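You operate a simulated robot arm through the tools that you are given. There is no shell and no other tool.

You are at the controls of a simulated robot arm. One attempt, no reset.

TASK
Pump both valves till their gauges show 6 bar.
Fine: move the blue hose end from valve to valve and put it back on its rest; the valves stay uncapped.

It is judged by the outcome, as a careful person would: the job done as asked, and still so three seconds after it is handed in. It fails if anything else is knocked over, pushed out of place, dropped, spilled or broken.

THE ROBOT
A 7-joint arm with a two-finger gripper on a trunk, on a base that drives. Base frame: it is fixed to the floor where the robot stands at the start and does not move with it; the origin is under the middle of the robot, x ahead of it, y to its left, z up; the surface under the hand at the start is at about z = 0.89. Readings come in m, rad, newtons and seconds.
With the tool pointing down near the work surface it reaches from about 0.3 to 0.76 m from the robot's upright axis, wherever it stands. Its first joint turns from -2.897 to 2.897 rad. Places, roughly: gold cap [0.6, 0.2, 0.9]; gold cap (3x3x2 cm) [0.6, 0.2, 0.9]; green pump knob [0.6, 0, 1]; hose rest [0.5, 0, 0.9]; left gauge [0.4, 0.1, 0.9]; left valve [0.4, 0.1, 0.9]; right gauge [0.5, -0.1, 0.9]; right valve [0.4, -0.1, 0.9]; silver cap [0.6, -0.2, 0.9]; silver cap (3x3x2 cm) [0.6, -0.2, 0.9]. Payload 1.71 kg.
Tool frame: the origin (TCP) lies between the finger pads and is the grasp point; the fingertips stand 0.02 m ahead of it; z points along the fingers, y is the line along which they close. Largest opening 0.096 m; the body of the gripper starts 0.113 m behind the TCP.
Orientation is told as [roll, pitch, yaw] about the base's x, y, z axes, in that order, counted from this pose: with the fingers straight down and closing along the base's y, the tool's x points along the base's -x, its y along +y and its z along -z.

THE INTERFACE
- The arm moves only by the tool step_arm. Its argument "moves" is a list of rows, each a list of 7 numbers: the shift along the tool's x, y, z in units of 25 mm (1.0 is 25 mm), then the turn, a rotation vector about the tool's x, y, z in units of 6 degrees (1.0 is 6 degrees), then the finger opening in m, from 0 to 0.096. In form: [[x, y, z, rx, ry, rz, grip], ...]. A call has 1 to 20 rows; each row shifts and turns the commanded pose from where the row before left it, along the tool's axes as they then stand. A call with a number of a shift or a turn outside -1 to 1 is refused whole. A row lasts 0.2 s, in which the tool goes at most 0.05 m and 0.15 rad; a call with a longer step from one row to the next is refused whole, and so is a gripper value outside its range. A pose out of reach is approached as far as the arm can. The call stops where the force on the tool passes 40 N (or 10 N more than at its start, if that is more) or the arm is blocked; 0.2 s more then pass. The fingers move at their own pace (about 0.153 m/s each) and stop on an object; they squeeze with about 33 N. The grip force told is the motor's: it shows also when the fingers shut on nothing. Time passes only in rows, and 0.2 s behind the last, so rows that do not move let the fingers close. The reply holds the time, the measured pose of the TCP, the force on the tool along the base axes, the opening and the grip force, in the units named above and with some noise, with the torque about the TCP (base axes, N m) and any sound that the robot's microphone picked up.
- Cameras (640 x 400 px; columns grow to the right, rows downward): "scene" is now at [0.046, 0.1707, 1.5983]; the picture's right is [-0.04, -1.00, 0.00], its down [-0.74, 0.03, -0.67] and it looks along [0.67, -0.03, -0.74] (base axes); focal length 283 px, centre (320, 200). "wrist" rides on the gripper at [0.066, 0.014, -0.145] in the tool frame; the picture's right is [-0.21, 0.98, 0.00], its down [-0.88, -0.18, -0.44] and it looks along [-0.43, -0.09, 0.90] (tool axes); focal length 275 px, centre (320, 200). There is no depth. A picture from a camera that has moved, and an enlarged one, comes with that camera's place and axes in the base frame and with its lens.
- camera(camera): a new picture of that camera. It takes no simulated time.
- move_column(by): slides the trunk up (or, below 0, down) by that many m; the arm and the scene camera ride with it, the base frame stays. It gives what a move gives, with no picture.
- base_move(legs): drives the robot by 1 to 6 legs, each [ahead, turn to the left] in m and rad, along the robot's own axes; the way and the turn of a leg run together, so that a leg with both is an arc; at most 1.5 m and 3.142 rad a leg. The arm and the cameras ride along, it lands a little off, and it stops where it bumps. It gives what a move gives.
- turn_head(pan, tilt): turns the head with the scene camera to pan (to the left, within 2.705 rad either way) and tilt (down, from -0.506 to 1.204), counted from straight ahead of the robot. It gives what a move gives.
- enlarge(camera, box): a new picture of the part [left, top, right, bottom] of that camera's present view, enlarged. It takes no simulated time.
- hand_in(): hands the job in; it is judged then, once.

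Places have to be worked out from the pictures, the camera data and where the tool is seen. Open the gripper and draw the arm clear of the work before you hand the job in, unless the task says otherwise.

The tools are called after "Request:" as a command line: name --pt "numbers of a row" for each row, then --argument value for the rest, lists and objects as JSON in quotes. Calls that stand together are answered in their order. step_arm: Moves the arm, as the interface text tells. Its arguments: {"type":"object","properties":{"moves":{"type":"array","items":{"type":"array","items":{"type":"number"}}}},"required":["moves"]} The other tools are called the same way: move_column (by) slides the trunk up or down; base_move (legs) drives the base; turn_head (pan, tilt) turns the head that bears the scene camera; camera (camera) takes a picture; enlarge (camera, box) takes an enlarged picture of a part of a camera's view; hand_in () hands the job in.

At the start:

```text
time: 0.0
tool_pos: [0.4165, -0.0237, 1.1901]
tcp_rot: [0.0, 0.001, -0.008]
force: [0.1, 0.6, 0.4]
moment: [-0.01, 0.0, 0.0]
grip_width: 0.096
grasp_force: 0.0
trunk travel left (down, up): [-0.2, 0.186]
robot x, y, heading: [0.0032, 0.0188, -0.006]
head pan, tilt: [-0.04, 0.817]
```

scene: 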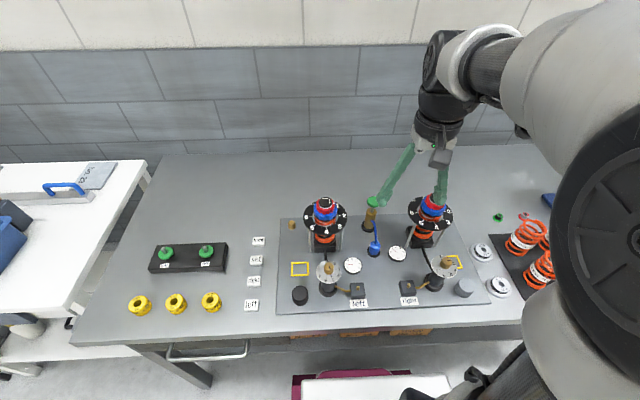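
wrist: 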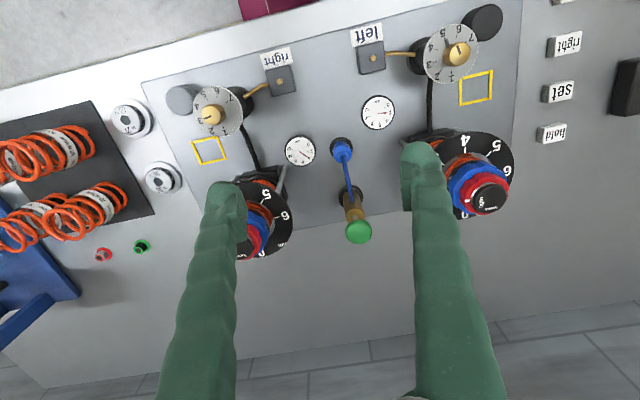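

I start by looking at the scene more closely before anything moves.

Request:
enlarge --camera "scene" --box '[260, 180, 500, 330]'

Request:
enlarge --camera "wrist" --box '[140, 0, 540, 250]'

Request:
enlarge --camera "scene" --box '[330, 180, 430, 280]'

```text
2.67 times, centred on (380, 255) of scene
camera zoom: at [0.046, 0.1707, 1.5983], right [-0.04, -1.0, 0.0], down [-0.74, 0.03, -0.67], along [0.67, -0.03, -0.74], focal length 755 px, centre (160, 53)
```

zoom: 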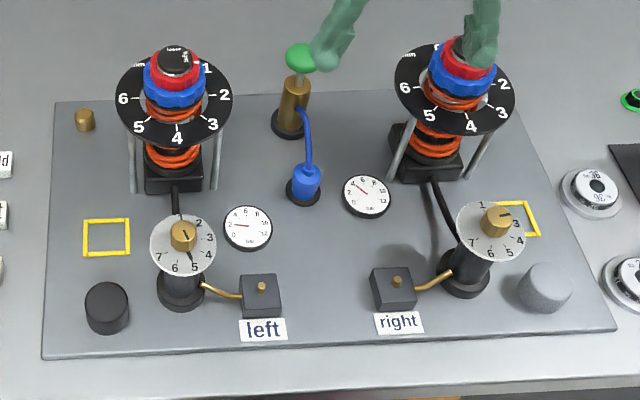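

```text
1.60 times, centred on (340, 125) of wrist
camera zoom: at [0.3514, -0.0094, 1.3352], right [0.21, 0.98, 0.0], down [0.88, -0.19, 0.44], along [0.43, -0.1, -0.9], focal length 440 px, centre (288, 320)
```

zoom: 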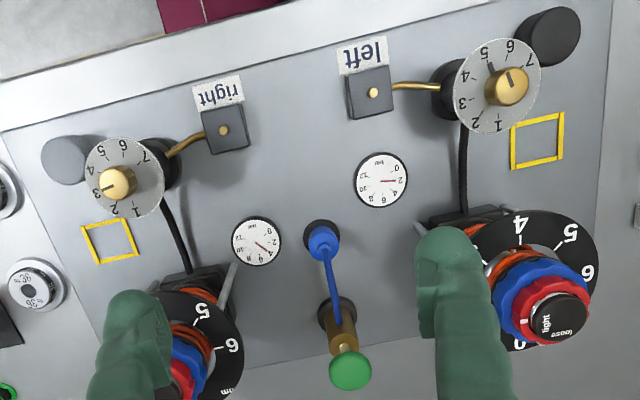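

```text
4.00 times, centred on (380, 230) of scene
camera zoom: at [0.046, 0.1707, 1.5983], right [-0.04, -1.0, 0.0], down [-0.74, 0.03, -0.67], along [0.67, -0.03, -0.74], focal length 1132 px, centre (80, 80)
```

zoom: 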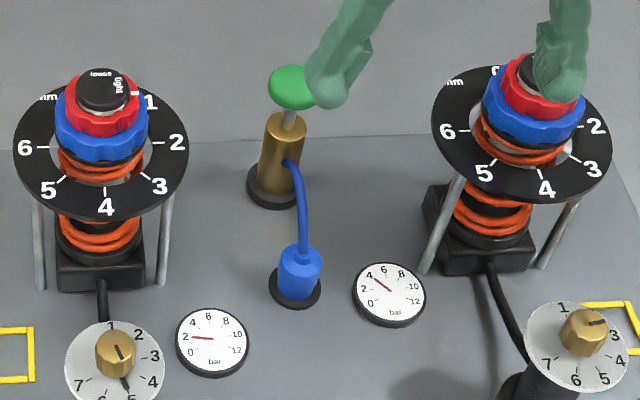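

The hose end stands near (0.47, 0.0), the valve pins near (0.356, ±0.065), and the pump knob near (0.574, 0, 1.0). I'll come down a little above the hose with the fingers narrower to get a closer view.

Request:
step_arm --pt "0 0.3 0.9 0 0 0 0.096" --pt "0 0.3 0.9 0 0 0 0.096" --pt "0 0.3 0.9 0 0 0 0.096" --pt "0 0 0.5 0 0 0 0.096" --pt "0 0 0 0 0 0 0.096"

Request:
camera --camera "wrist"

Request:
camera --camera "scene"

```text
time: 1.2
tool_pos: [0.3991, -0.0013, 1.1153]
tcp_rot: [0.0, -0.015, -0.006]
force: [0.7, 0.3, -0.6]
moment: [0.01, -0.01, 0.0]
grip_width: 0.0962
grasp_force: 0.0
trunk travel left (down, up): [-0.2, 0.186]
robot x, y, heading: [0.0031, 0.0215, 0.001]
head pan, tilt: [-0.04, 0.817]
```

```text
taken
camera wrist: at [0.3322, 0.0133, 1.2602], right [0.21, 0.98, 0.0], down [0.87, -0.19, 0.46], along [0.45, -0.1, -0.89], focal length 275 px, centre (320, 200)
```

wrist: 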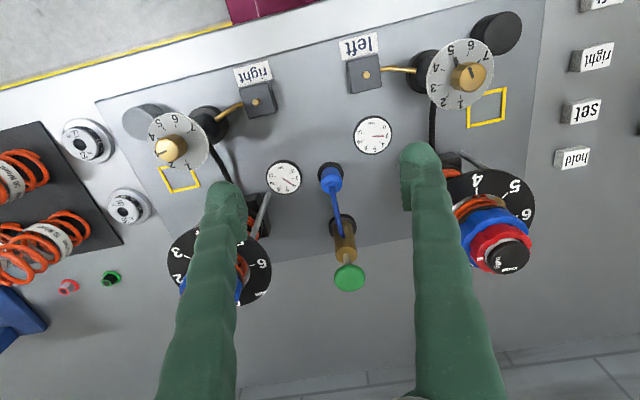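

```text
taken
camera scene: at [0.0457, 0.1705, 1.5984], right [-0.04, -1.0, 0.0], down [-0.74, 0.03, -0.67], along [0.67, -0.03, -0.74], focal length 283 px, centre (320, 200)
```

scene: 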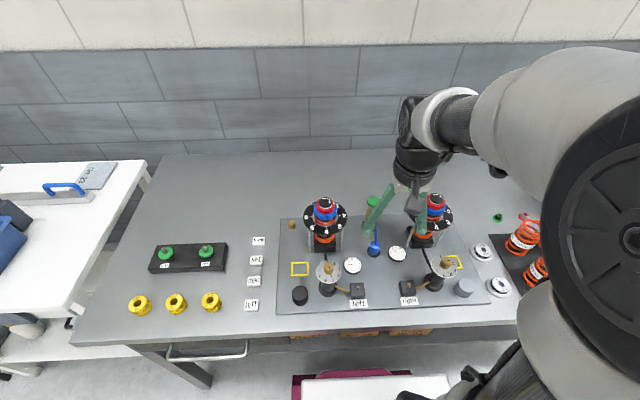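

The tool shifted about 17 mm in x without being told to, so I'll let it settle and check the reading before going on.

Request:
step_arm --pt "0 0 0 0 0 0 0.06" --pt "0 0 0 0 0 0 0.06"

Request:
enlarge --camera "wrist" --box '[240, 80, 440, 300]'

Request:
enlarge --camera "scene" --box '[320, 220, 440, 310]'

```text
time: 1.8
tool_pos: [0.3992, -0.0012, 1.1148]
tcp_rot: [0.001, -0.014, -0.007]
force: [0.2, 0.1, 0.2]
moment: [-0.01, -0.01, -0.03]
grip_width: 0.06
grasp_force: 0.2
trunk travel left (down, up): [-0.2, 0.186]
robot x, y, heading: [0.0006, 0.0173, 0.0]
head pan, tilt: [-0.04, 0.817]
```

```text
1.82 times, centred on (340, 190) of wrist
camera zoom: at [0.3325, 0.0134, 1.2602], right [0.21, 0.98, 0.0], down [0.87, -0.19, 0.46], along [0.45, -0.1, -0.89], focal length 500 px, centre (284, 218)
```

zoom: 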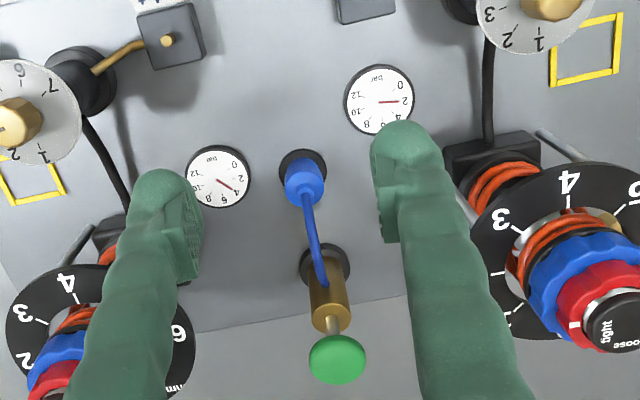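

```text
4.44 times, centred on (380, 265) of scene
camera zoom: at [0.046, 0.1708, 1.5983], right [-0.04, -1.0, 0.0], down [-0.74, 0.03, -0.67], along [0.67, -0.03, -0.74], focal length 1258 px, centre (53, -89)
```

zoom: 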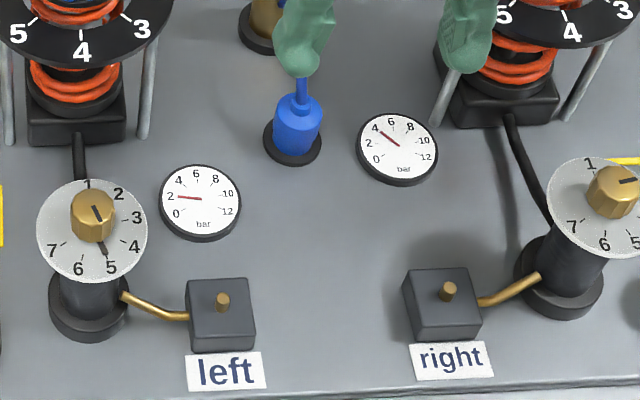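

The left gauge reads about 2 bar and the right about 3.7 bar. The hose end is a blue cylinder about 28 mm across at about (0.471, -0.002). I'll move above it in small steps and watch how true the motion is.

Request:
step_arm --pt "-0.95 0 0 0 0 0 0.06" --pt "-0.95 0 0 0 0 0 0.06" --pt "-0.95 0 0 0 0 0 0.06" --pt "0 0 0.8 0 0 0 0.06" --pt "0 0 0.8 0 0 0 0.06" --pt "0 0 0 0 0 0 0.06"

Request:
camera --camera "wrist"

Request:
enlarge --camera "scene" --box '[320, 180, 440, 280]'

```text
time: 3.2
tool_pos: [0.4715, -0.0021, 1.0751]
tcp_rot: [0.001, -0.015, -0.008]
force: [-0.4, 0.8, 1.1]
moment: [0.01, 0.01, 0.04]
grip_width: 0.0598
grasp_force: 0.2
trunk travel left (down, up): [-0.2, 0.186]
robot x, y, heading: [-0.0005, 0.0202, 0.001]
head pan, tilt: [-0.04, 0.817]
```

```text
taken
camera wrist: at [0.4045, 0.0126, 1.2203], right [0.21, 0.98, 0.0], down [0.87, -0.19, 0.46], along [0.45, -0.1, -0.89], focal length 275 px, centre (320, 200)
```

wrist: 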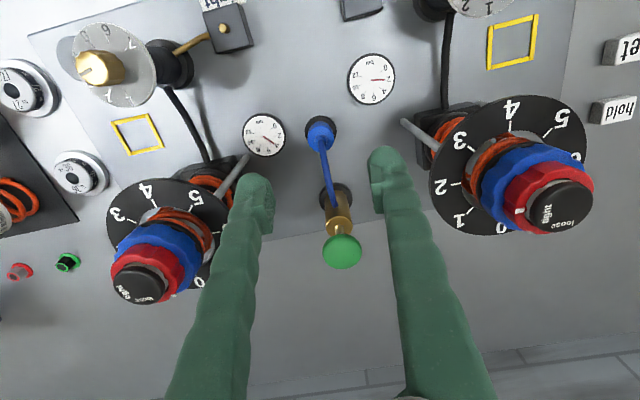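

```text
4.00 times, centred on (380, 230) of scene
camera zoom: at [0.0459, 0.1708, 1.5983], right [-0.04, -1.0, 0.0], down [-0.74, 0.03, -0.67], along [0.67, -0.03, -0.74], focal length 1132 px, centre (80, 80)
```

zoom: 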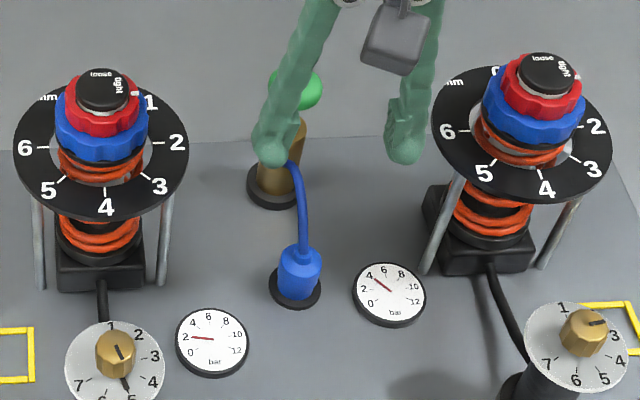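

The hose end projects exactly below the TCP. I'm descending straight down to z of about 0.925 with the fingers open either side of it.

Request:
step_arm --pt "0 0 1 0 0 0 0.06" --pt "0 0 1 0 0 0 0.06" --pt "0 0 1 0 0 0 0.06" --pt "0 0 1 0 0 0 0.06" --pt "0 0 1 0 0 0 0.06" --pt "0 0 0.4 0 0 0 0.06" --pt "0 0 0 0 0 0 0.06"

Request:
camera --camera "wrist"

Request:
enlarge --camera "scene" --box '[320, 180, 440, 280]'

```text
time: 4.8
tool_pos: [0.4734, -0.002, 0.9409]
tcp_rot: [-0.001, -0.015, -0.007]
force: [0.2, -0.2, 0.3]
moment: [0.03, -0.03, 0.02]
grip_width: 0.0597
grasp_force: 0.0
trunk travel left (down, up): [-0.2, 0.186]
robot x, y, heading: [-0.0017, 0.018, 0.002]
head pan, tilt: [-0.04, 0.817]
```

```text
taken
camera wrist: at [0.4064, 0.0124, 1.0861], right [0.21, 0.98, 0.0], down [0.87, -0.19, 0.46], along [0.45, -0.1, -0.89], focal length 275 px, centre (320, 200)
```

wrist: 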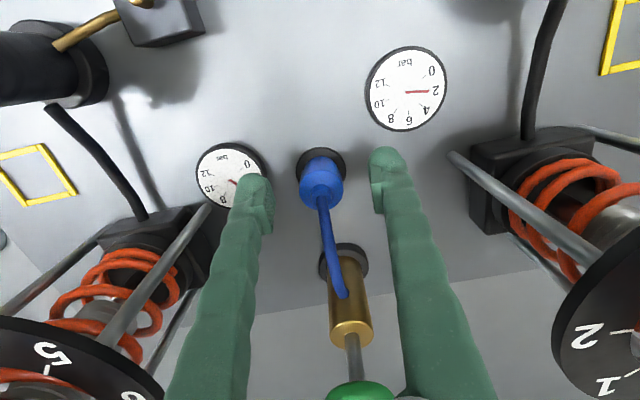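

```text
4.00 times, centred on (380, 230) of scene
camera zoom: at [0.0461, 0.1707, 1.5983], right [-0.04, -1.0, 0.0], down [-0.74, 0.03, -0.67], along [0.67, -0.03, -0.74], focal length 1132 px, centre (80, 80)
```

zoom: 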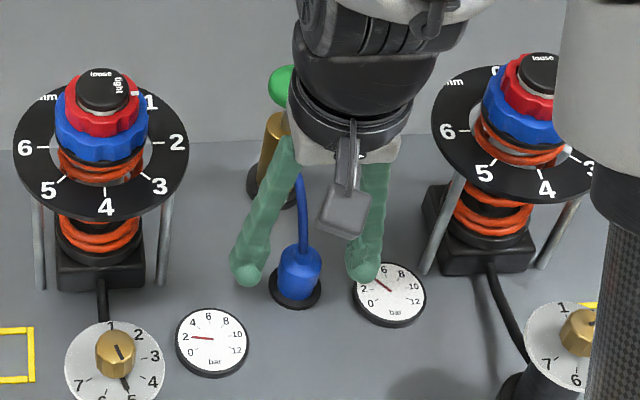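

The fingers straddle the hose end, but the right one is close to the gauge. I'll narrow the opening a little, go down another 16 mm and grip.

Request:
step_arm --pt "0 0 0 0 0 0 0.046" --pt "0 0 0 0 0 0 0.046" --pt "0 0 0.5 0 0 0 0.046" --pt "0 0 0.15 0 0 0 0.046" --pt "0 0 0 0 0 0 0.0" --pt "0 0 0 0 0 0 0.0" --pt "0 0 0 0 0 0 0.0"

Request:
camera --camera "wrist"

Request:
enlarge --camera "scene" --box '[320, 180, 440, 280]'

```text
time: 6.4
tool_pos: [0.4743, -0.0008, 0.9252]
tcp_rot: [-0.001, -0.013, -0.007]
force: [-1.2, -0.8, 2.3]
moment: [-0.07, 0.01, -0.01]
grip_width: 0.0276
grasp_force: 33.0
trunk travel left (down, up): [-0.2, 0.186]
robot x, y, heading: [-0.0036, 0.0189, 0.003]
head pan, tilt: [-0.04, 0.817]
```

```text
taken
camera wrist: at [0.4064, 0.0125, 1.0703], right [0.21, 0.98, 0.0], down [0.87, -0.19, 0.46], along [0.45, -0.1, -0.89], focal length 275 px, centre (320, 200)
```

wrist: 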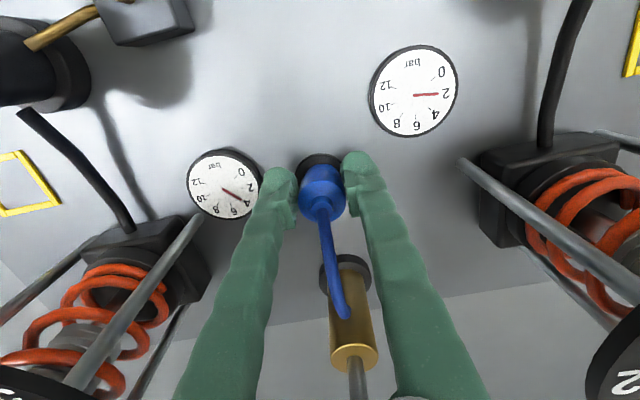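

```text
4.00 times, centred on (380, 230) of scene
camera zoom: at [0.0458, 0.1706, 1.5983], right [-0.04, -1.0, 0.0], down [-0.74, 0.03, -0.67], along [0.67, -0.03, -0.74], focal length 1132 px, centre (80, 80)
```

zoom: 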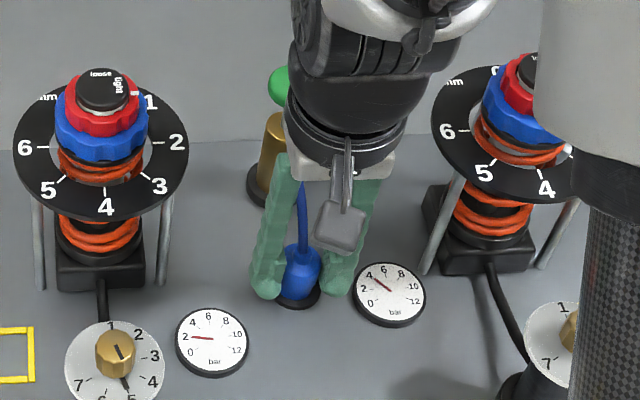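

The hose end is gripped (27.6 mm), with the TCP at (0.474, -0.001, 0.925) while it sits on its rest; I'll note that for the return. Now I lift it slowly.

Request:
step_arm --pt "0 0 -0.4 0 0 0 0.0" --pt "0 0 -0.6 0 0 0 0.0" --pt "0 0 -0.8 0 0 0 0.0" --pt "0 0 -0.8 0 0 0 0.0" --pt "0 0 0 0 0 0 0.0"

Request:
camera --camera "wrist"

Request:
enlarge --camera "scene" --box '[300, 180, 440, 310]'

```text
time: 7.6
tool_pos: [0.4732, -0.0005, 0.9896]
tcp_rot: [0.0, -0.014, -0.007]
force: [0.0, 0.5, -0.9]
moment: [0.0, 0.0, -0.02]
grip_width: 0.0274
grasp_force: 32.7
trunk travel left (down, up): [-0.2, 0.186]
robot x, y, heading: [0.0033, 0.0224, 0.003]
head pan, tilt: [-0.04, 0.817]
```

```text
taken
camera wrist: at [0.406, 0.012, 1.135], right [0.21, 0.98, 0.0], down [0.87, -0.19, 0.46], along [0.45, -0.1, -0.89], focal length 275 px, centre (320, 200)
```

wrist: 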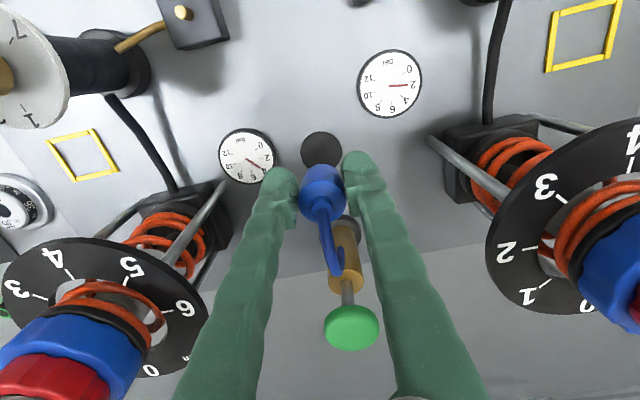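

```text
3.08 times, centred on (370, 245) of scene
camera zoom: at [0.0463, 0.1707, 1.5983], right [-0.04, -1.0, 0.0], down [-0.74, 0.03, -0.67], along [0.67, -0.03, -0.74], focal length 871 px, centre (166, 62)
```

zoom: 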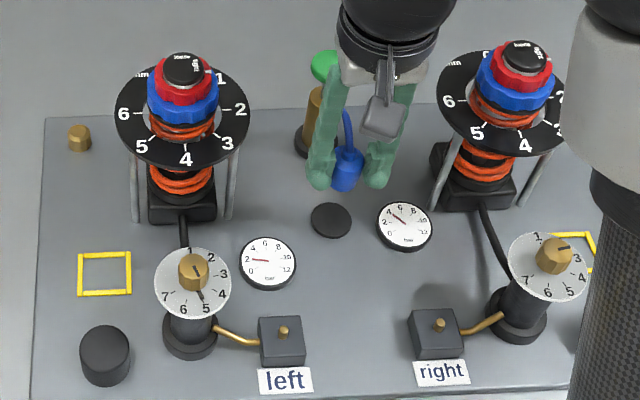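

The hose lifts freely; the rest is a flat disc. I'm carrying it to above the left valve at about (0.357, 0.060), staying at z of about 0.99.

Request:
step_arm --pt "0.8 0.4 0 0 0 0 0.0" --pt "0.8 0.4 0 0 0 0 0.0" --pt "0.8 0.4 0 0 0 0 0.0" --pt "0.8 0.4 0 0 0 0 0.0" --pt "0.8 0.4 0 0 0 0 0.0" --pt "0.6 0.4 0 0 0 0 0.0" --pt "0 0 0 0 0 0 0.0" --pt "0 0 0 0 0 0 0.0"

Request:
camera --camera "wrist"

Request:
enlarge --camera "scene" --box '[300, 190, 440, 320]'

```text
time: 9.4
tool_pos: [0.3572, 0.059, 0.9885]
tcp_rot: [0.001, -0.014, -0.006]
force: [-0.2, -0.6, -0.3]
moment: [0.01, -0.01, -0.01]
grip_width: 0.0274
grasp_force: 33.2
trunk travel left (down, up): [-0.2, 0.186]
robot x, y, heading: [0.0024, 0.0194, 0.004]
head pan, tilt: [-0.04, 0.817]
```

```text
taken
camera wrist: at [0.2904, 0.0735, 1.1331], right [0.21, 0.98, 0.0], down [0.87, -0.19, 0.46], along [0.45, -0.1, -0.89], focal length 275 px, centre (320, 200)
```

wrist: 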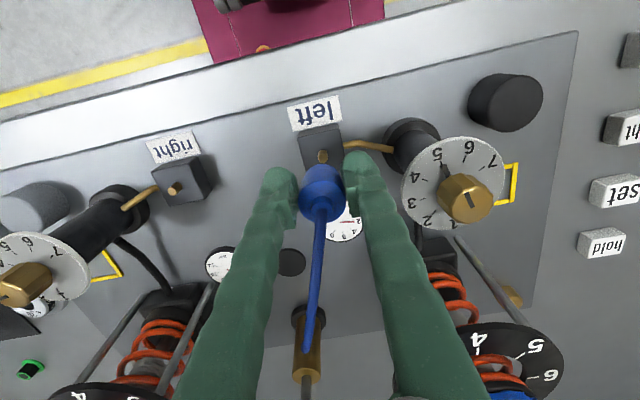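

```text
3.08 times, centred on (370, 255) of scene
camera zoom: at [0.046, 0.1707, 1.5983], right [-0.04, -1.0, 0.0], down [-0.74, 0.03, -0.67], along [0.67, -0.03, -0.74], focal length 871 px, centre (166, 31)
```

zoom: 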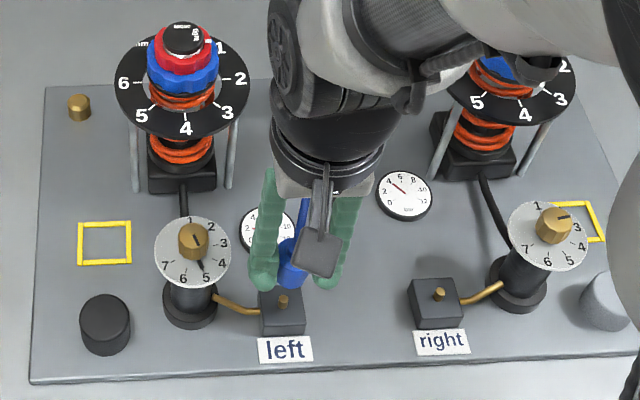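

The pin of the left valve shows just behind the hose end, so I'll measure the offset in an enlarged wrist view.

Request:
enlarge --camera "wrist" --box '[260, 90, 400, 230]'

Request:
enlarge --camera "scene" --box '[340, 240, 430, 310]'

```text
2.86 times, centred on (330, 160) of wrist
camera zoom: at [0.2904, 0.0735, 1.1331], right [0.21, 0.98, 0.0], down [0.87, -0.19, 0.46], along [0.45, -0.1, -0.89], focal length 786 px, centre (291, 314)
```

zoom: 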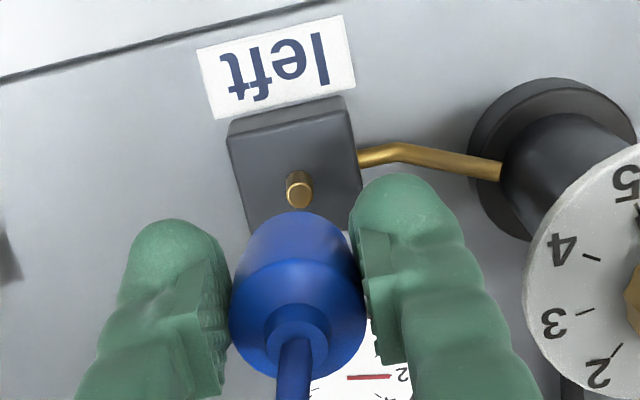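

```text
5.71 times, centred on (385, 275) of scene
camera zoom: at [0.046, 0.1707, 1.5983], right [-0.04, -1.0, 0.0], down [-0.74, 0.03, -0.67], along [0.67, -0.03, -0.74], focal length 1617 px, centre (-51, -229)
```

zoom: 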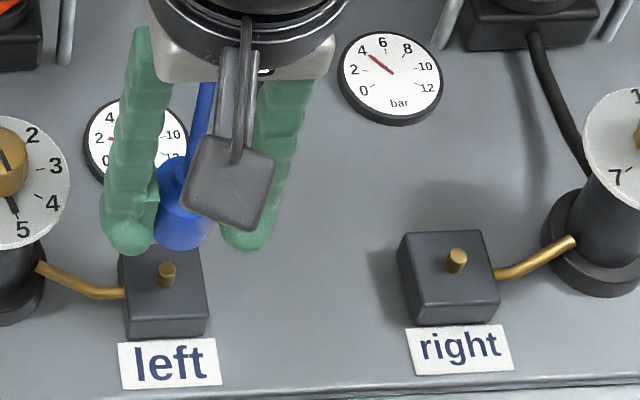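

I estimate the pin top at about (0.3585, 0.060, 0.93), and the hose end is centred over it within 1–2 mm. I'll lower it 25 mm and look again.

Request:
step_arm --pt "0 0 0.5 0 0 0 0.0" --pt "0 0 0.5 0 0 0 0.0" --pt "0 0 0 0 0 0 0.0"

Request:
enlarge --camera "wrist" --box '[260, 90, 400, 230]'

Request:
enlarge --camera "scene" --box '[340, 240, 430, 310]'

```text
time: 10.2
tool_pos: [0.3579, 0.0596, 0.9628]
tcp_rot: [0.001, -0.015, -0.007]
force: [-0.1, -0.2, -0.8]
moment: [-0.01, 0.02, -0.05]
grip_width: 0.0273
grasp_force: 33.2
trunk travel left (down, up): [-0.2, 0.186]
robot x, y, heading: [-0.0016, 0.0218, -0.0]
head pan, tilt: [-0.04, 0.817]
```

```text
2.86 times, centred on (330, 160) of wrist
camera zoom: at [0.2908, 0.0735, 1.108], right [0.21, 0.98, 0.0], down [0.87, -0.19, 0.46], along [0.45, -0.09, -0.89], focal length 786 px, centre (291, 314)
```

zoom: 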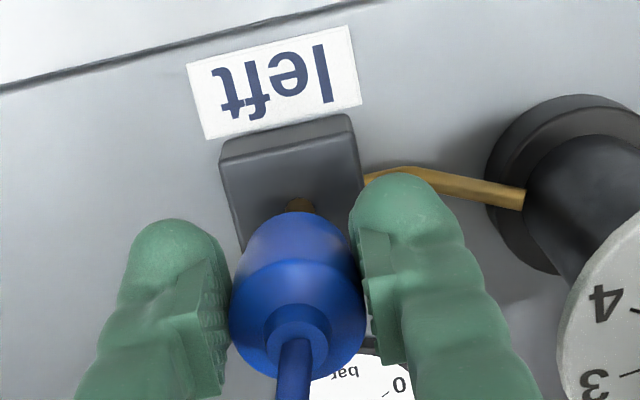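

```text
5.71 times, centred on (385, 275) of scene
camera zoom: at [0.0459, 0.1707, 1.5983], right [-0.04, -1.0, 0.0], down [-0.74, 0.03, -0.67], along [0.67, -0.03, -0.74], focal length 1617 px, centre (-51, -229)
```

zoom: 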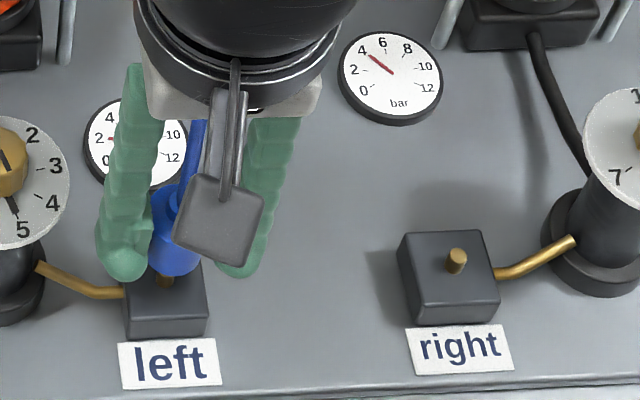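

The pin is still centred behind and under the hose end, so I'll lower in 4 mm steps until contact and watch the force.

Request:
step_arm --pt "0 0 0.2 0 0 0 0.0" --pt "0 0 0.2 0 0 0 0.0" --pt "0 0 0.2 0 0 0 0.0" --pt "0 0 0 0 0 0 0.0"

Request:
enlarge --camera "wrist" --box '[260, 90, 400, 230]'

Request:
enlarge --camera "scene" --box '[340, 240, 430, 310]'

```text
time: 11.2
tool_pos: [0.36, 0.0595, 0.948]
tcp_rot: [-0.002, -0.014, -0.007]
force: [-0.8, -1.2, -0.9]
moment: [-0.01, 0.02, 0.01]
grip_width: 0.0271
grasp_force: 33.4
trunk travel left (down, up): [-0.2, 0.186]
robot x, y, heading: [0.0007, 0.0196, -0.004]
head pan, tilt: [-0.04, 0.817]
```

```text
2.86 times, centred on (330, 160) of wrist
camera zoom: at [0.2917, 0.0734, 1.093], right [0.21, 0.98, 0.0], down [0.87, -0.19, 0.46], along [0.45, -0.1, -0.89], focal length 786 px, centre (291, 314)
```

zoom: 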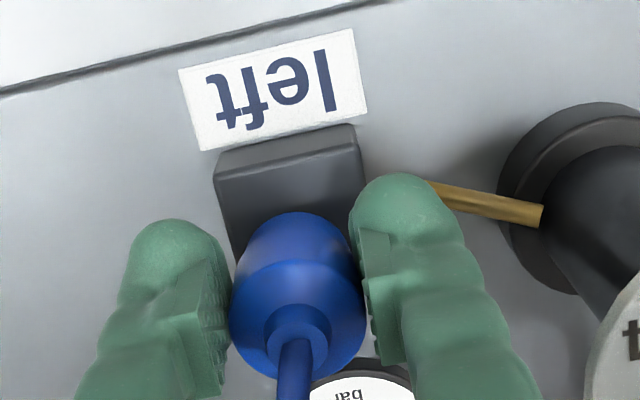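

```text
5.71 times, centred on (385, 275) of scene
camera zoom: at [0.046, 0.1707, 1.5983], right [-0.04, -1.0, 0.0], down [-0.74, 0.03, -0.67], along [0.67, -0.03, -0.74], focal length 1617 px, centre (-51, -229)
```

zoom: 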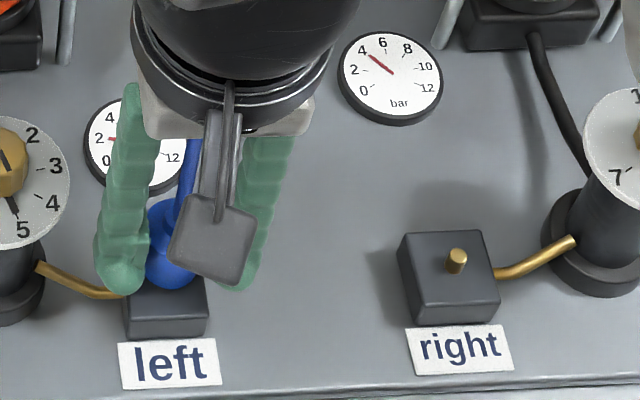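

There is no contact yet at TCP z = 0.948. I continue downward in 3 mm steps.

Request:
step_arm --pt "0.04 0 0.12 0 0 0 0.0" --pt "0 0 0.12 0 0 0 0.0" --pt "0 0 0 0 0 0 0.0"

Request:
enlarge --camera "wrist" --box '[260, 90, 400, 230]'

Request:
enlarge --camera "scene" --box '[340, 240, 430, 310]'

```text
time: 12.0
tool_pos: [0.3581, 0.0585, 0.9423]
tcp_rot: [0.001, -0.017, -0.007]
force: [-0.7, 1.1, 17.0]
moment: [-0.08, -0.06, -0.02]
grip_width: 0.0272
grasp_force: 33.5
trunk travel left (down, up): [-0.2, 0.186]
robot x, y, heading: [0.0002, 0.0205, -0.005]
head pan, tilt: [-0.04, 0.817]
```

```text
2.86 times, centred on (330, 160) of wrist
camera zoom: at [0.2905, 0.0731, 1.0879], right [0.21, 0.98, 0.0], down [0.87, -0.19, 0.46], along [0.45, -0.09, -0.89], focal length 786 px, centre (291, 314)
```

zoom: 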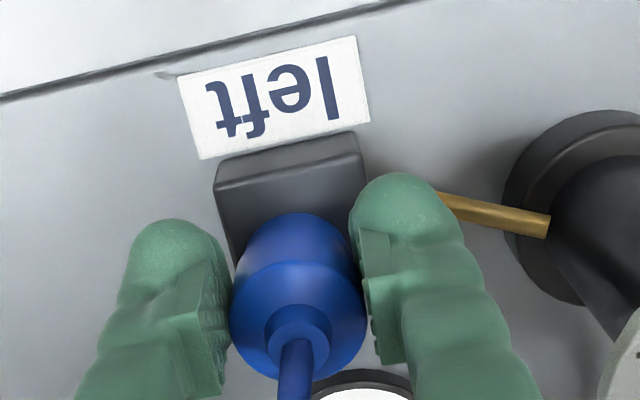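

```text
5.71 times, centred on (385, 275) of scene
camera zoom: at [0.045, 0.1707, 1.5985], right [-0.04, -1.0, 0.0], down [-0.74, 0.03, -0.67], along [0.67, -0.03, -0.74], focal length 1617 px, centre (-51, -229)
```

zoom: 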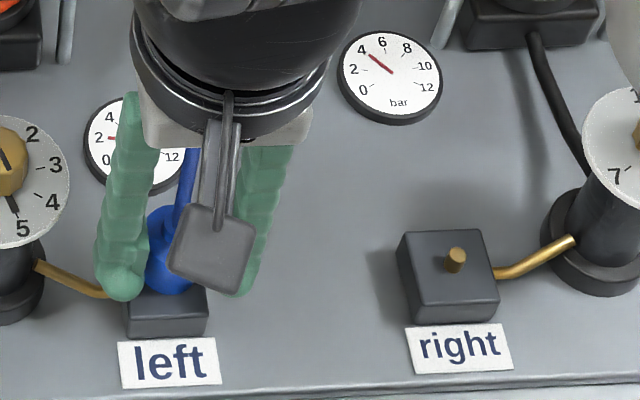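

There is 17 N of contact at z = 0.9423. I'll press 2 mm more to learn whether it is fully seated.

Request:
step_arm --pt "0 0 0.08 0 0 0 0.0" --pt "0 0 0 0 0 0 0.0"

```text
time: 12.6
tool_pos: [0.3578, 0.0592, 0.9411]
tcp_rot: [0.001, -0.015, -0.007]
force: [-1.0, 0.6, 23.1]
moment: [0.06, -0.19, 0.02]
grip_width: 0.0266
grasp_force: 33.6
trunk travel left (down, up): [-0.2, 0.186]
robot x, y, heading: [0.0002, 0.0183, -0.003]
head pan, tilt: [-0.04, 0.817]
```

It is firmly stopped, so it is seated on the block. I'll ease off the pressing and open the fingers a little to see if it stays.

Request:
step_arm --pt "0 0 -0.06 0 0 0 0.0" --pt "0 0 0 0 0 0 0.034" --pt "0 0 0 0 0 0 0.046" --pt "0 0 0 0 0 0 0.046"

Request:
camera --camera "wrist"

Request:
enlarge --camera "scene" --box '[340, 240, 430, 310]'

```text
time: 13.6
tool_pos: [0.3572, 0.0598, 0.9417]
tcp_rot: [-0.001, -0.016, -0.006]
force: [0.8, 0.3, 1.0]
moment: [0.03, 0.03, -0.02]
grip_width: 0.0456
grasp_force: 0.0
trunk travel left (down, up): [-0.2, 0.186]
robot x, y, heading: [-0.0026, 0.0192, -0.0]
head pan, tilt: [-0.04, 0.817]
```

```text
taken
camera wrist: at [0.2905, 0.0734, 1.0869], right [0.21, 0.98, 0.0], down [0.87, -0.19, 0.46], along [0.45, -0.09, -0.89], focal length 275 px, centre (320, 200)
```

wrist: 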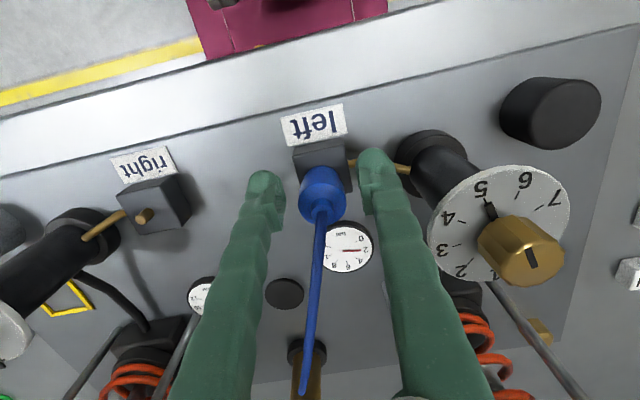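

```text
5.71 times, centred on (385, 275) of scene
camera zoom: at [0.0461, 0.1707, 1.5983], right [-0.04, -1.0, 0.0], down [-0.74, 0.03, -0.67], along [0.67, -0.03, -0.74], focal length 1617 px, centre (-51, -229)
```

zoom: 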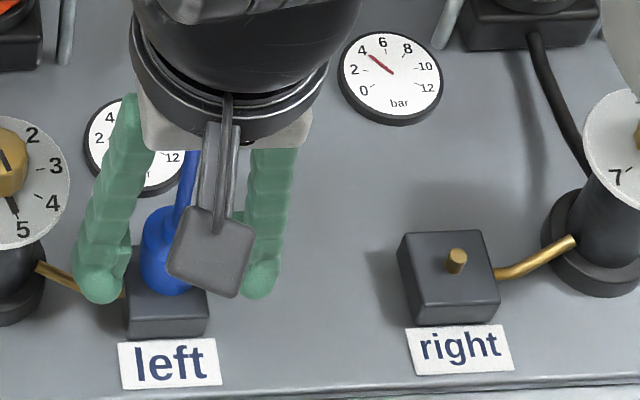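

The hose end stands on the valve by itself. I'm rising straight up clear of it and checking that it stays.

Request:
step_arm --pt "0 0 -0.5 0 0 0 0.046" --pt "0 0 -1 0 0 0 0.046" --pt "0 0 -1 0 0 0 0.046" --pt "0 0 -1 0 0 0 0.046" --pt "0 0 -1 0 0 0 0.046" --pt "0 0 -1 0 0 0 0.046" --pt "0 0 -1 0 0 0 0.046" --pt "0 0 0 0 0 0 0.046"

Request:
camera --camera "wrist"

Request:
enlarge --camera "scene" --box '[320, 190, 440, 310]'

```text
time: 15.4
tool_pos: [0.3562, 0.0587, 1.1041]
tcp_rot: [0.0, -0.014, -0.006]
force: [0.1, -0.3, -0.7]
moment: [-0.01, 0.02, 0.03]
grip_width: 0.0461
grasp_force: 0.0
trunk travel left (down, up): [-0.2, 0.186]
robot x, y, heading: [0.0002, 0.0222, 0.001]
head pan, tilt: [-0.04, 0.817]
```

```text
taken
camera wrist: at [0.2892, 0.0734, 1.2498], right [0.21, 0.98, 0.0], down [0.87, -0.19, 0.46], along [0.45, -0.1, -0.89], focal length 275 px, centre (320, 200)
```

wrist: 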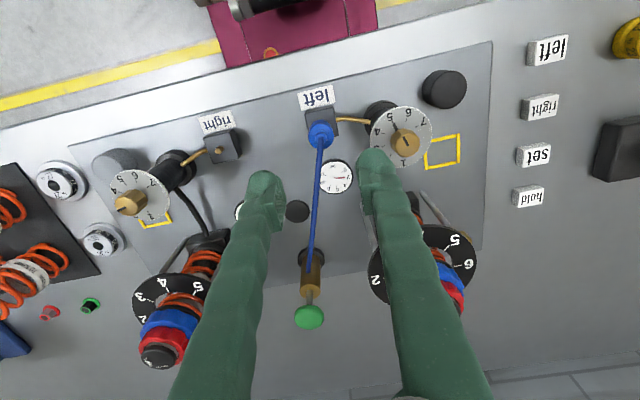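

```text
3.33 times, centred on (380, 250) of scene
camera zoom: at [0.0461, 0.1707, 1.5983], right [-0.04, -1.0, 0.0], down [-0.74, 0.03, -0.67], along [0.67, -0.03, -0.74], focal length 944 px, centre (120, 33)
```

zoom: 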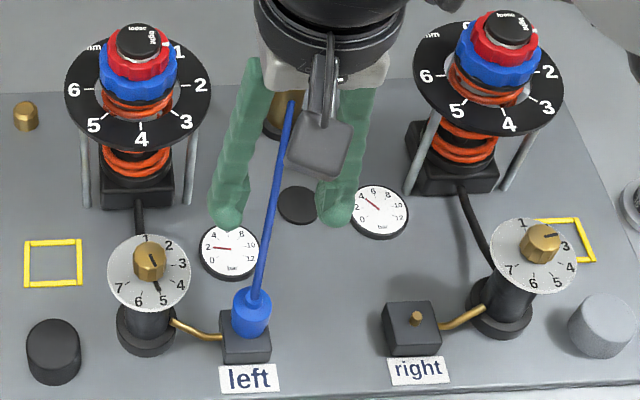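

The hose end stands upright on the left valve. I'm now moving the hand over the pump knob at about (0.574, -0.002), closing the fingers on the way.

Request:
step_arm --pt "-0.97 -0.27 0 0 0 0 0.03" --pt "-0.97 -0.27 0 0 0 0 0.0" --pt "-0.97 -0.27 0 0 0 0 0.0" --pt "-0.97 -0.27 0 0 0 0 0.0" --pt "-0.97 -0.27 0 0 0 0 0.0" --pt "-0.97 -0.27 0 0 0 0 0.0" --pt "-0.97 -0.27 0 0 0 0 0.0" --pt "-0.97 -0.27 0 0 0 0 0.0" --pt "-0.97 -0.27 0 0 0 0 0.0" --pt "0 0 0 0 0 0 0.0" --pt "0 0 0 0 0 0 0.0"

Request:
camera --camera "wrist"

Request:
enlarge --camera "scene" --box '[320, 170, 440, 290]'

```text
time: 17.8
tool_pos: [0.5728, -0.0032, 1.1076]
tcp_rot: [-0.001, -0.015, -0.007]
force: [0.7, -0.2, 0.8]
moment: [-0.01, -0.02, -0.01]
grip_width: 0.0
grasp_force: 29.7
trunk travel left (down, up): [-0.2, 0.186]
robot x, y, heading: [-0.0024, 0.0205, 0.0]
head pan, tilt: [-0.04, 0.817]
```

```text
taken
camera wrist: at [0.5058, 0.0112, 1.2528], right [0.21, 0.98, 0.0], down [0.87, -0.19, 0.46], along [0.45, -0.1, -0.89], focal length 275 px, centre (320, 200)
```

wrist: 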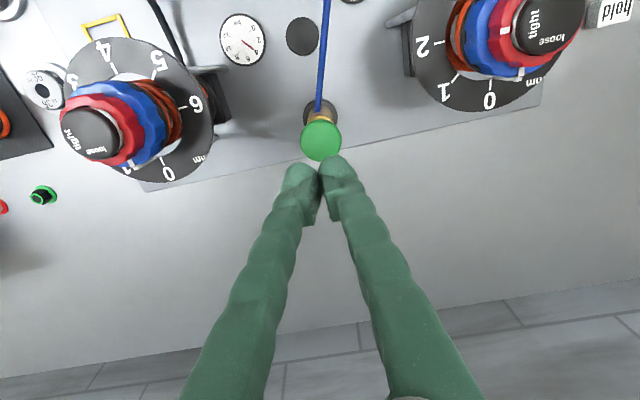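

```text
3.33 times, centred on (380, 230) of scene
camera zoom: at [0.0463, 0.1707, 1.5983], right [-0.04, -1.0, 0.0], down [-0.74, 0.03, -0.67], along [0.67, -0.03, -0.74], focal length 944 px, centre (120, 100)
```

zoom: 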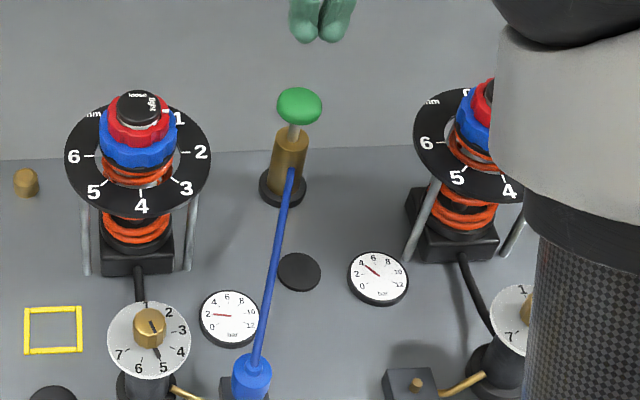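

The knob top is about (0.569, -0.003, 1.01). I'm centring and descending to just above it.

Request:
step_arm --pt "0.13 0 0.6 0 0 0 0.0" --pt "0 0 0.8 0 0 0 0.0" --pt "0 0 0.8 0 0 0 0.0" --pt "0 0 0 0 0 0 0.0"

Request:
camera --camera "wrist"

Request:
enlarge --camera "scene" --box '[320, 170, 440, 290]'

```text
time: 18.8
tool_pos: [0.5705, -0.0031, 1.0524]
tcp_rot: [0.0, -0.015, -0.007]
force: [0.2, -0.8, -0.2]
moment: [-0.03, 0.01, 0.0]
grip_width: 0.0
grasp_force: 29.6
trunk travel left (down, up): [-0.2, 0.186]
robot x, y, heading: [0.0001, 0.0183, 0.001]
head pan, tilt: [-0.04, 0.817]
```

```text
taken
camera wrist: at [0.5036, 0.0107, 1.1978], right [0.21, 0.98, 0.0], down [0.87, -0.19, 0.46], along [0.45, -0.1, -0.89], focal length 275 px, centre (320, 200)
```

wrist: 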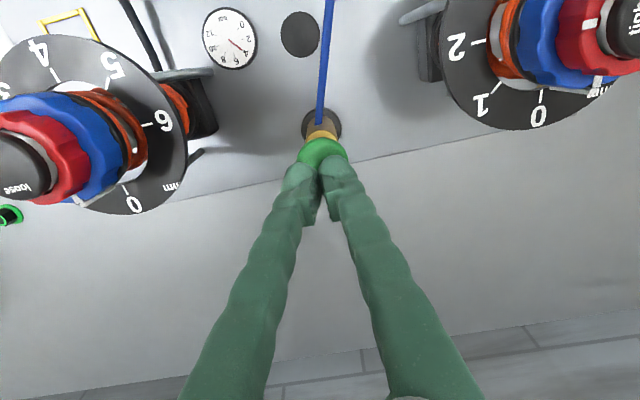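

```text
3.33 times, centred on (380, 230) of scene
camera zoom: at [0.046, 0.1707, 1.5983], right [-0.04, -1.0, 0.0], down [-0.74, 0.03, -0.67], along [0.67, -0.03, -0.74], focal length 944 px, centre (120, 100)
```

zoom: 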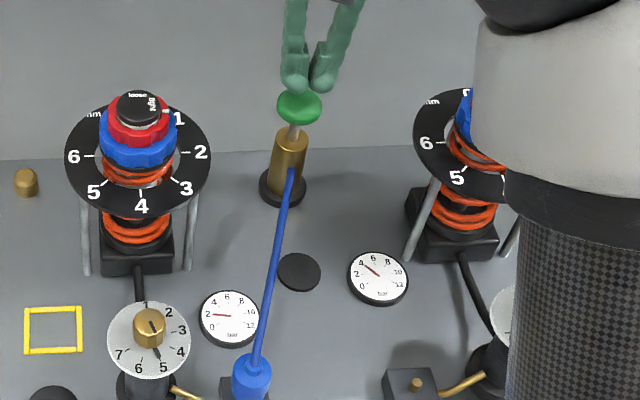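

The tips are just above the knob, about 3 mm too far right. I'll shift slightly and press down in small steps, watching force and sound.

Request:
step_arm --pt "0 0.1 0.3 0 0 0 0.0" --pt "0 0 0.3 0 0 0 0.0" --pt "0 0 0.3 0 0 0 0.0" --pt "0 0 0.3 0 0 0 0.0" --pt "0 0 0 0 0 0 0.0"

Request:
enlarge --camera "scene" --box '[320, 170, 440, 290]'

```text
time: 20.0
tool_pos: [0.5697, -0.0012, 1.0231]
tcp_rot: [0.0, -0.014, -0.007]
force: [0.4, -1.3, 3.6]
moment: [-0.06, 0.01, 0.04]
grip_width: 0.0
grasp_force: 29.4
trunk travel left (down, up): [-0.2, 0.186]
robot x, y, heading: [0.0012, 0.0194, 0.0]
head pan, tilt: [-0.04, 0.817]
```

```text
3.33 times, centred on (380, 230) of scene
camera zoom: at [0.046, 0.1706, 1.5984], right [-0.04, -1.0, 0.0], down [-0.74, 0.03, -0.67], along [0.67, -0.03, -0.74], focal length 944 px, centre (120, 100)
```

zoom: 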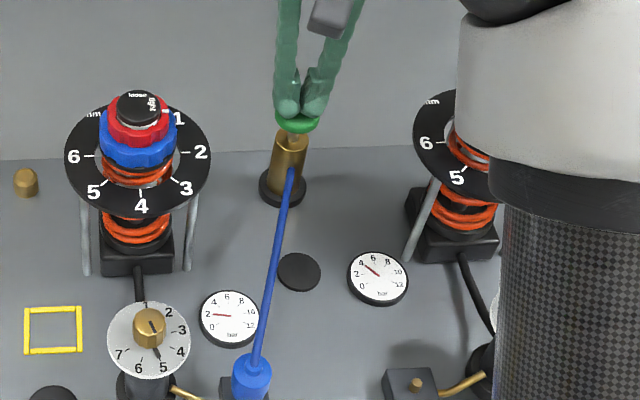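

The knob yields with 3.6 N, so I keep pressing down in small steps.

Request:
step_arm --pt "0 0 0.3 0 0 0 0.0" --pt "0 0 0.3 0 0 0 0.0" --pt "0 0 0 0 0 0 0.0"

Request:
enlarge --camera "scene" --box '[320, 170, 440, 290]'

```text
time: 20.8
tool_pos: [0.5705, 0.0004, 1.0115]
tcp_rot: [-0.001, -0.02, -0.007]
force: [-1.3, 1.0, 28.5]
moment: [-0.06, 0.11, -0.03]
grip_width: 0.0061
grasp_force: 29.0
trunk travel left (down, up): [-0.2, 0.186]
robot x, y, heading: [0.0016, 0.0172, -0.003]
head pan, tilt: [-0.04, 0.817]
```

```text
3.33 times, centred on (380, 230) of scene
camera zoom: at [0.0433, 0.1709, 1.5986], right [-0.04, -1.0, 0.0], down [-0.74, 0.03, -0.67], along [0.67, -0.03, -0.74], focal length 944 px, centre (120, 100)
```

zoom: 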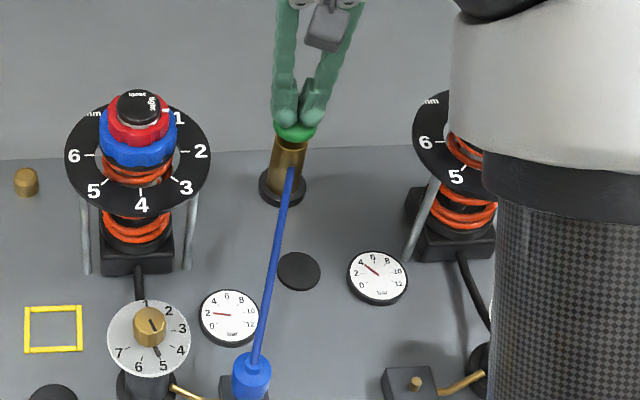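

The knob has bottomed out (28 N). I'm reading the gauges now.

Request:
enlarge --camera "scene" --box '[335, 240, 415, 290]'

Request:
step_arm --pt "0 0 -0.5 0 0 0 0.0" --pt "0 0 -0.8 0 0 0 0.0" --pt "0 0 -0.5 0 0 0 0.0" --pt "0 0 0 0 0 0 0.0"

Request:
enlarge --camera "scene" --box '[335, 240, 415, 290]'

Request:
enlarge --camera "scene" --box '[320, 170, 440, 290]'

```text
8.00 times, centred on (375, 265) of scene
camera zoom: at [0.0433, 0.1709, 1.5986], right [-0.04, -1.0, 0.0], down [-0.74, 0.03, -0.67], along [0.67, -0.03, -0.74], focal length 2264 px, centre (-120, -320)
```

zoom: 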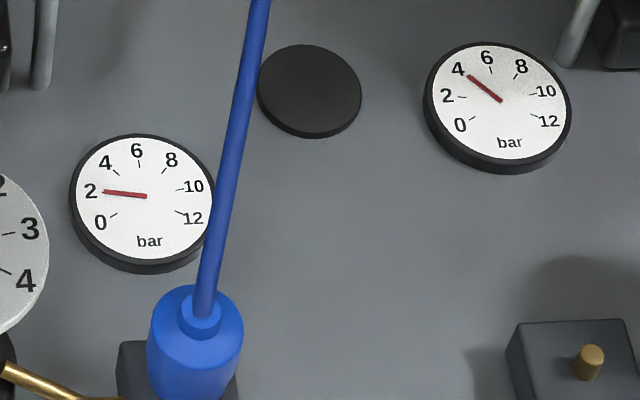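

```text
time: 21.8
tool_pos: [0.5711, -0.0003, 1.0519]
tcp_rot: [0.001, -0.015, -0.005]
force: [0.4, 0.2, 0.1]
moment: [-0.01, 0.03, 0.01]
grip_width: 0.0001
grasp_force: 29.7
trunk travel left (down, up): [-0.2, 0.186]
robot x, y, heading: [-0.0022, 0.0188, 0.001]
head pan, tilt: [-0.04, 0.817]
```

```text
8.00 times, centred on (375, 265) of scene
camera zoom: at [0.0464, 0.1707, 1.5983], right [-0.04, -1.0, 0.0], down [-0.74, 0.03, -0.67], along [0.67, -0.03, -0.74], focal length 2264 px, centre (-120, -320)
```

zoom: 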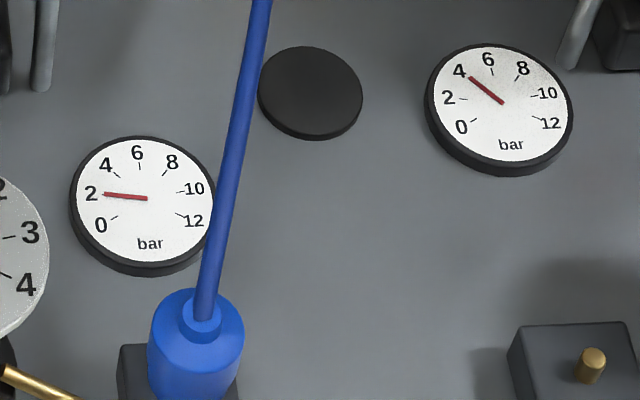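

```text
3.33 times, centred on (380, 230) of scene
camera zoom: at [0.0464, 0.1707, 1.5983], right [-0.04, -1.0, 0.0], down [-0.74, 0.03, -0.67], along [0.67, -0.03, -0.74], focal length 944 px, centre (120, 100)
```

zoom: 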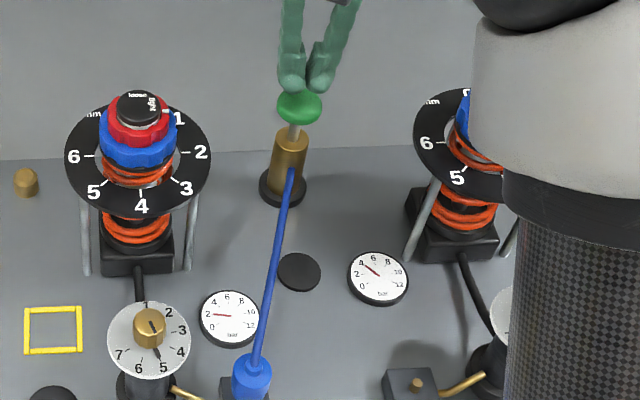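

The knob springs back, but the left gauge still shows 2. I need to check whether the hose end is really seated on the pin.

Request:
enlarge --camera "scene" --box '[340, 265, 420, 310]'

Request:
camera --camera "wrist"

```text
8.00 times, centred on (380, 288) of scene
camera zoom: at [0.0464, 0.1707, 1.5983], right [-0.04, -1.0, 0.0], down [-0.74, 0.03, -0.67], along [0.67, -0.03, -0.74], focal length 2264 px, centre (-160, -500)
```

zoom: 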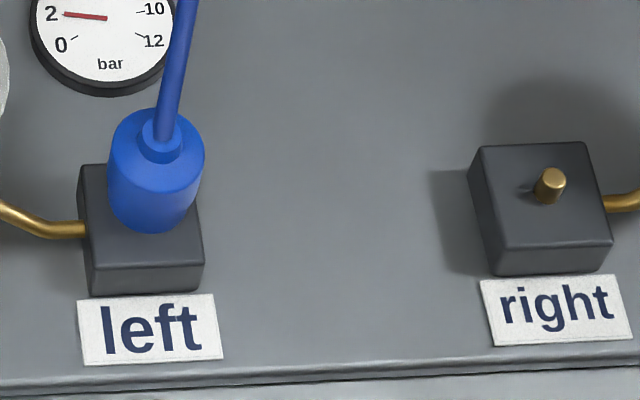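

```text
taken
camera wrist: at [0.5037, 0.0132, 1.1977], right [0.21, 0.98, 0.0], down [0.87, -0.19, 0.46], along [0.45, -0.1, -0.89], focal length 275 px, centre (320, 200)
```

wrist: 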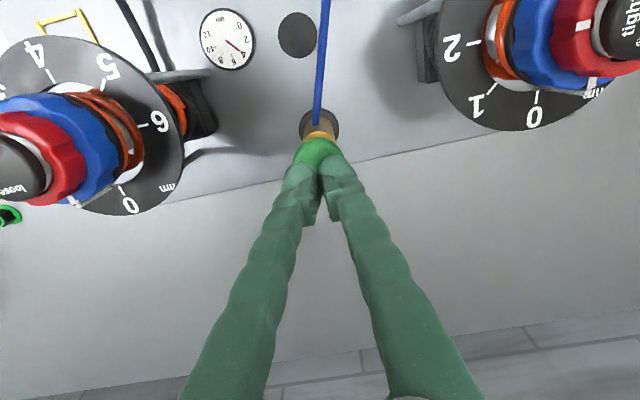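

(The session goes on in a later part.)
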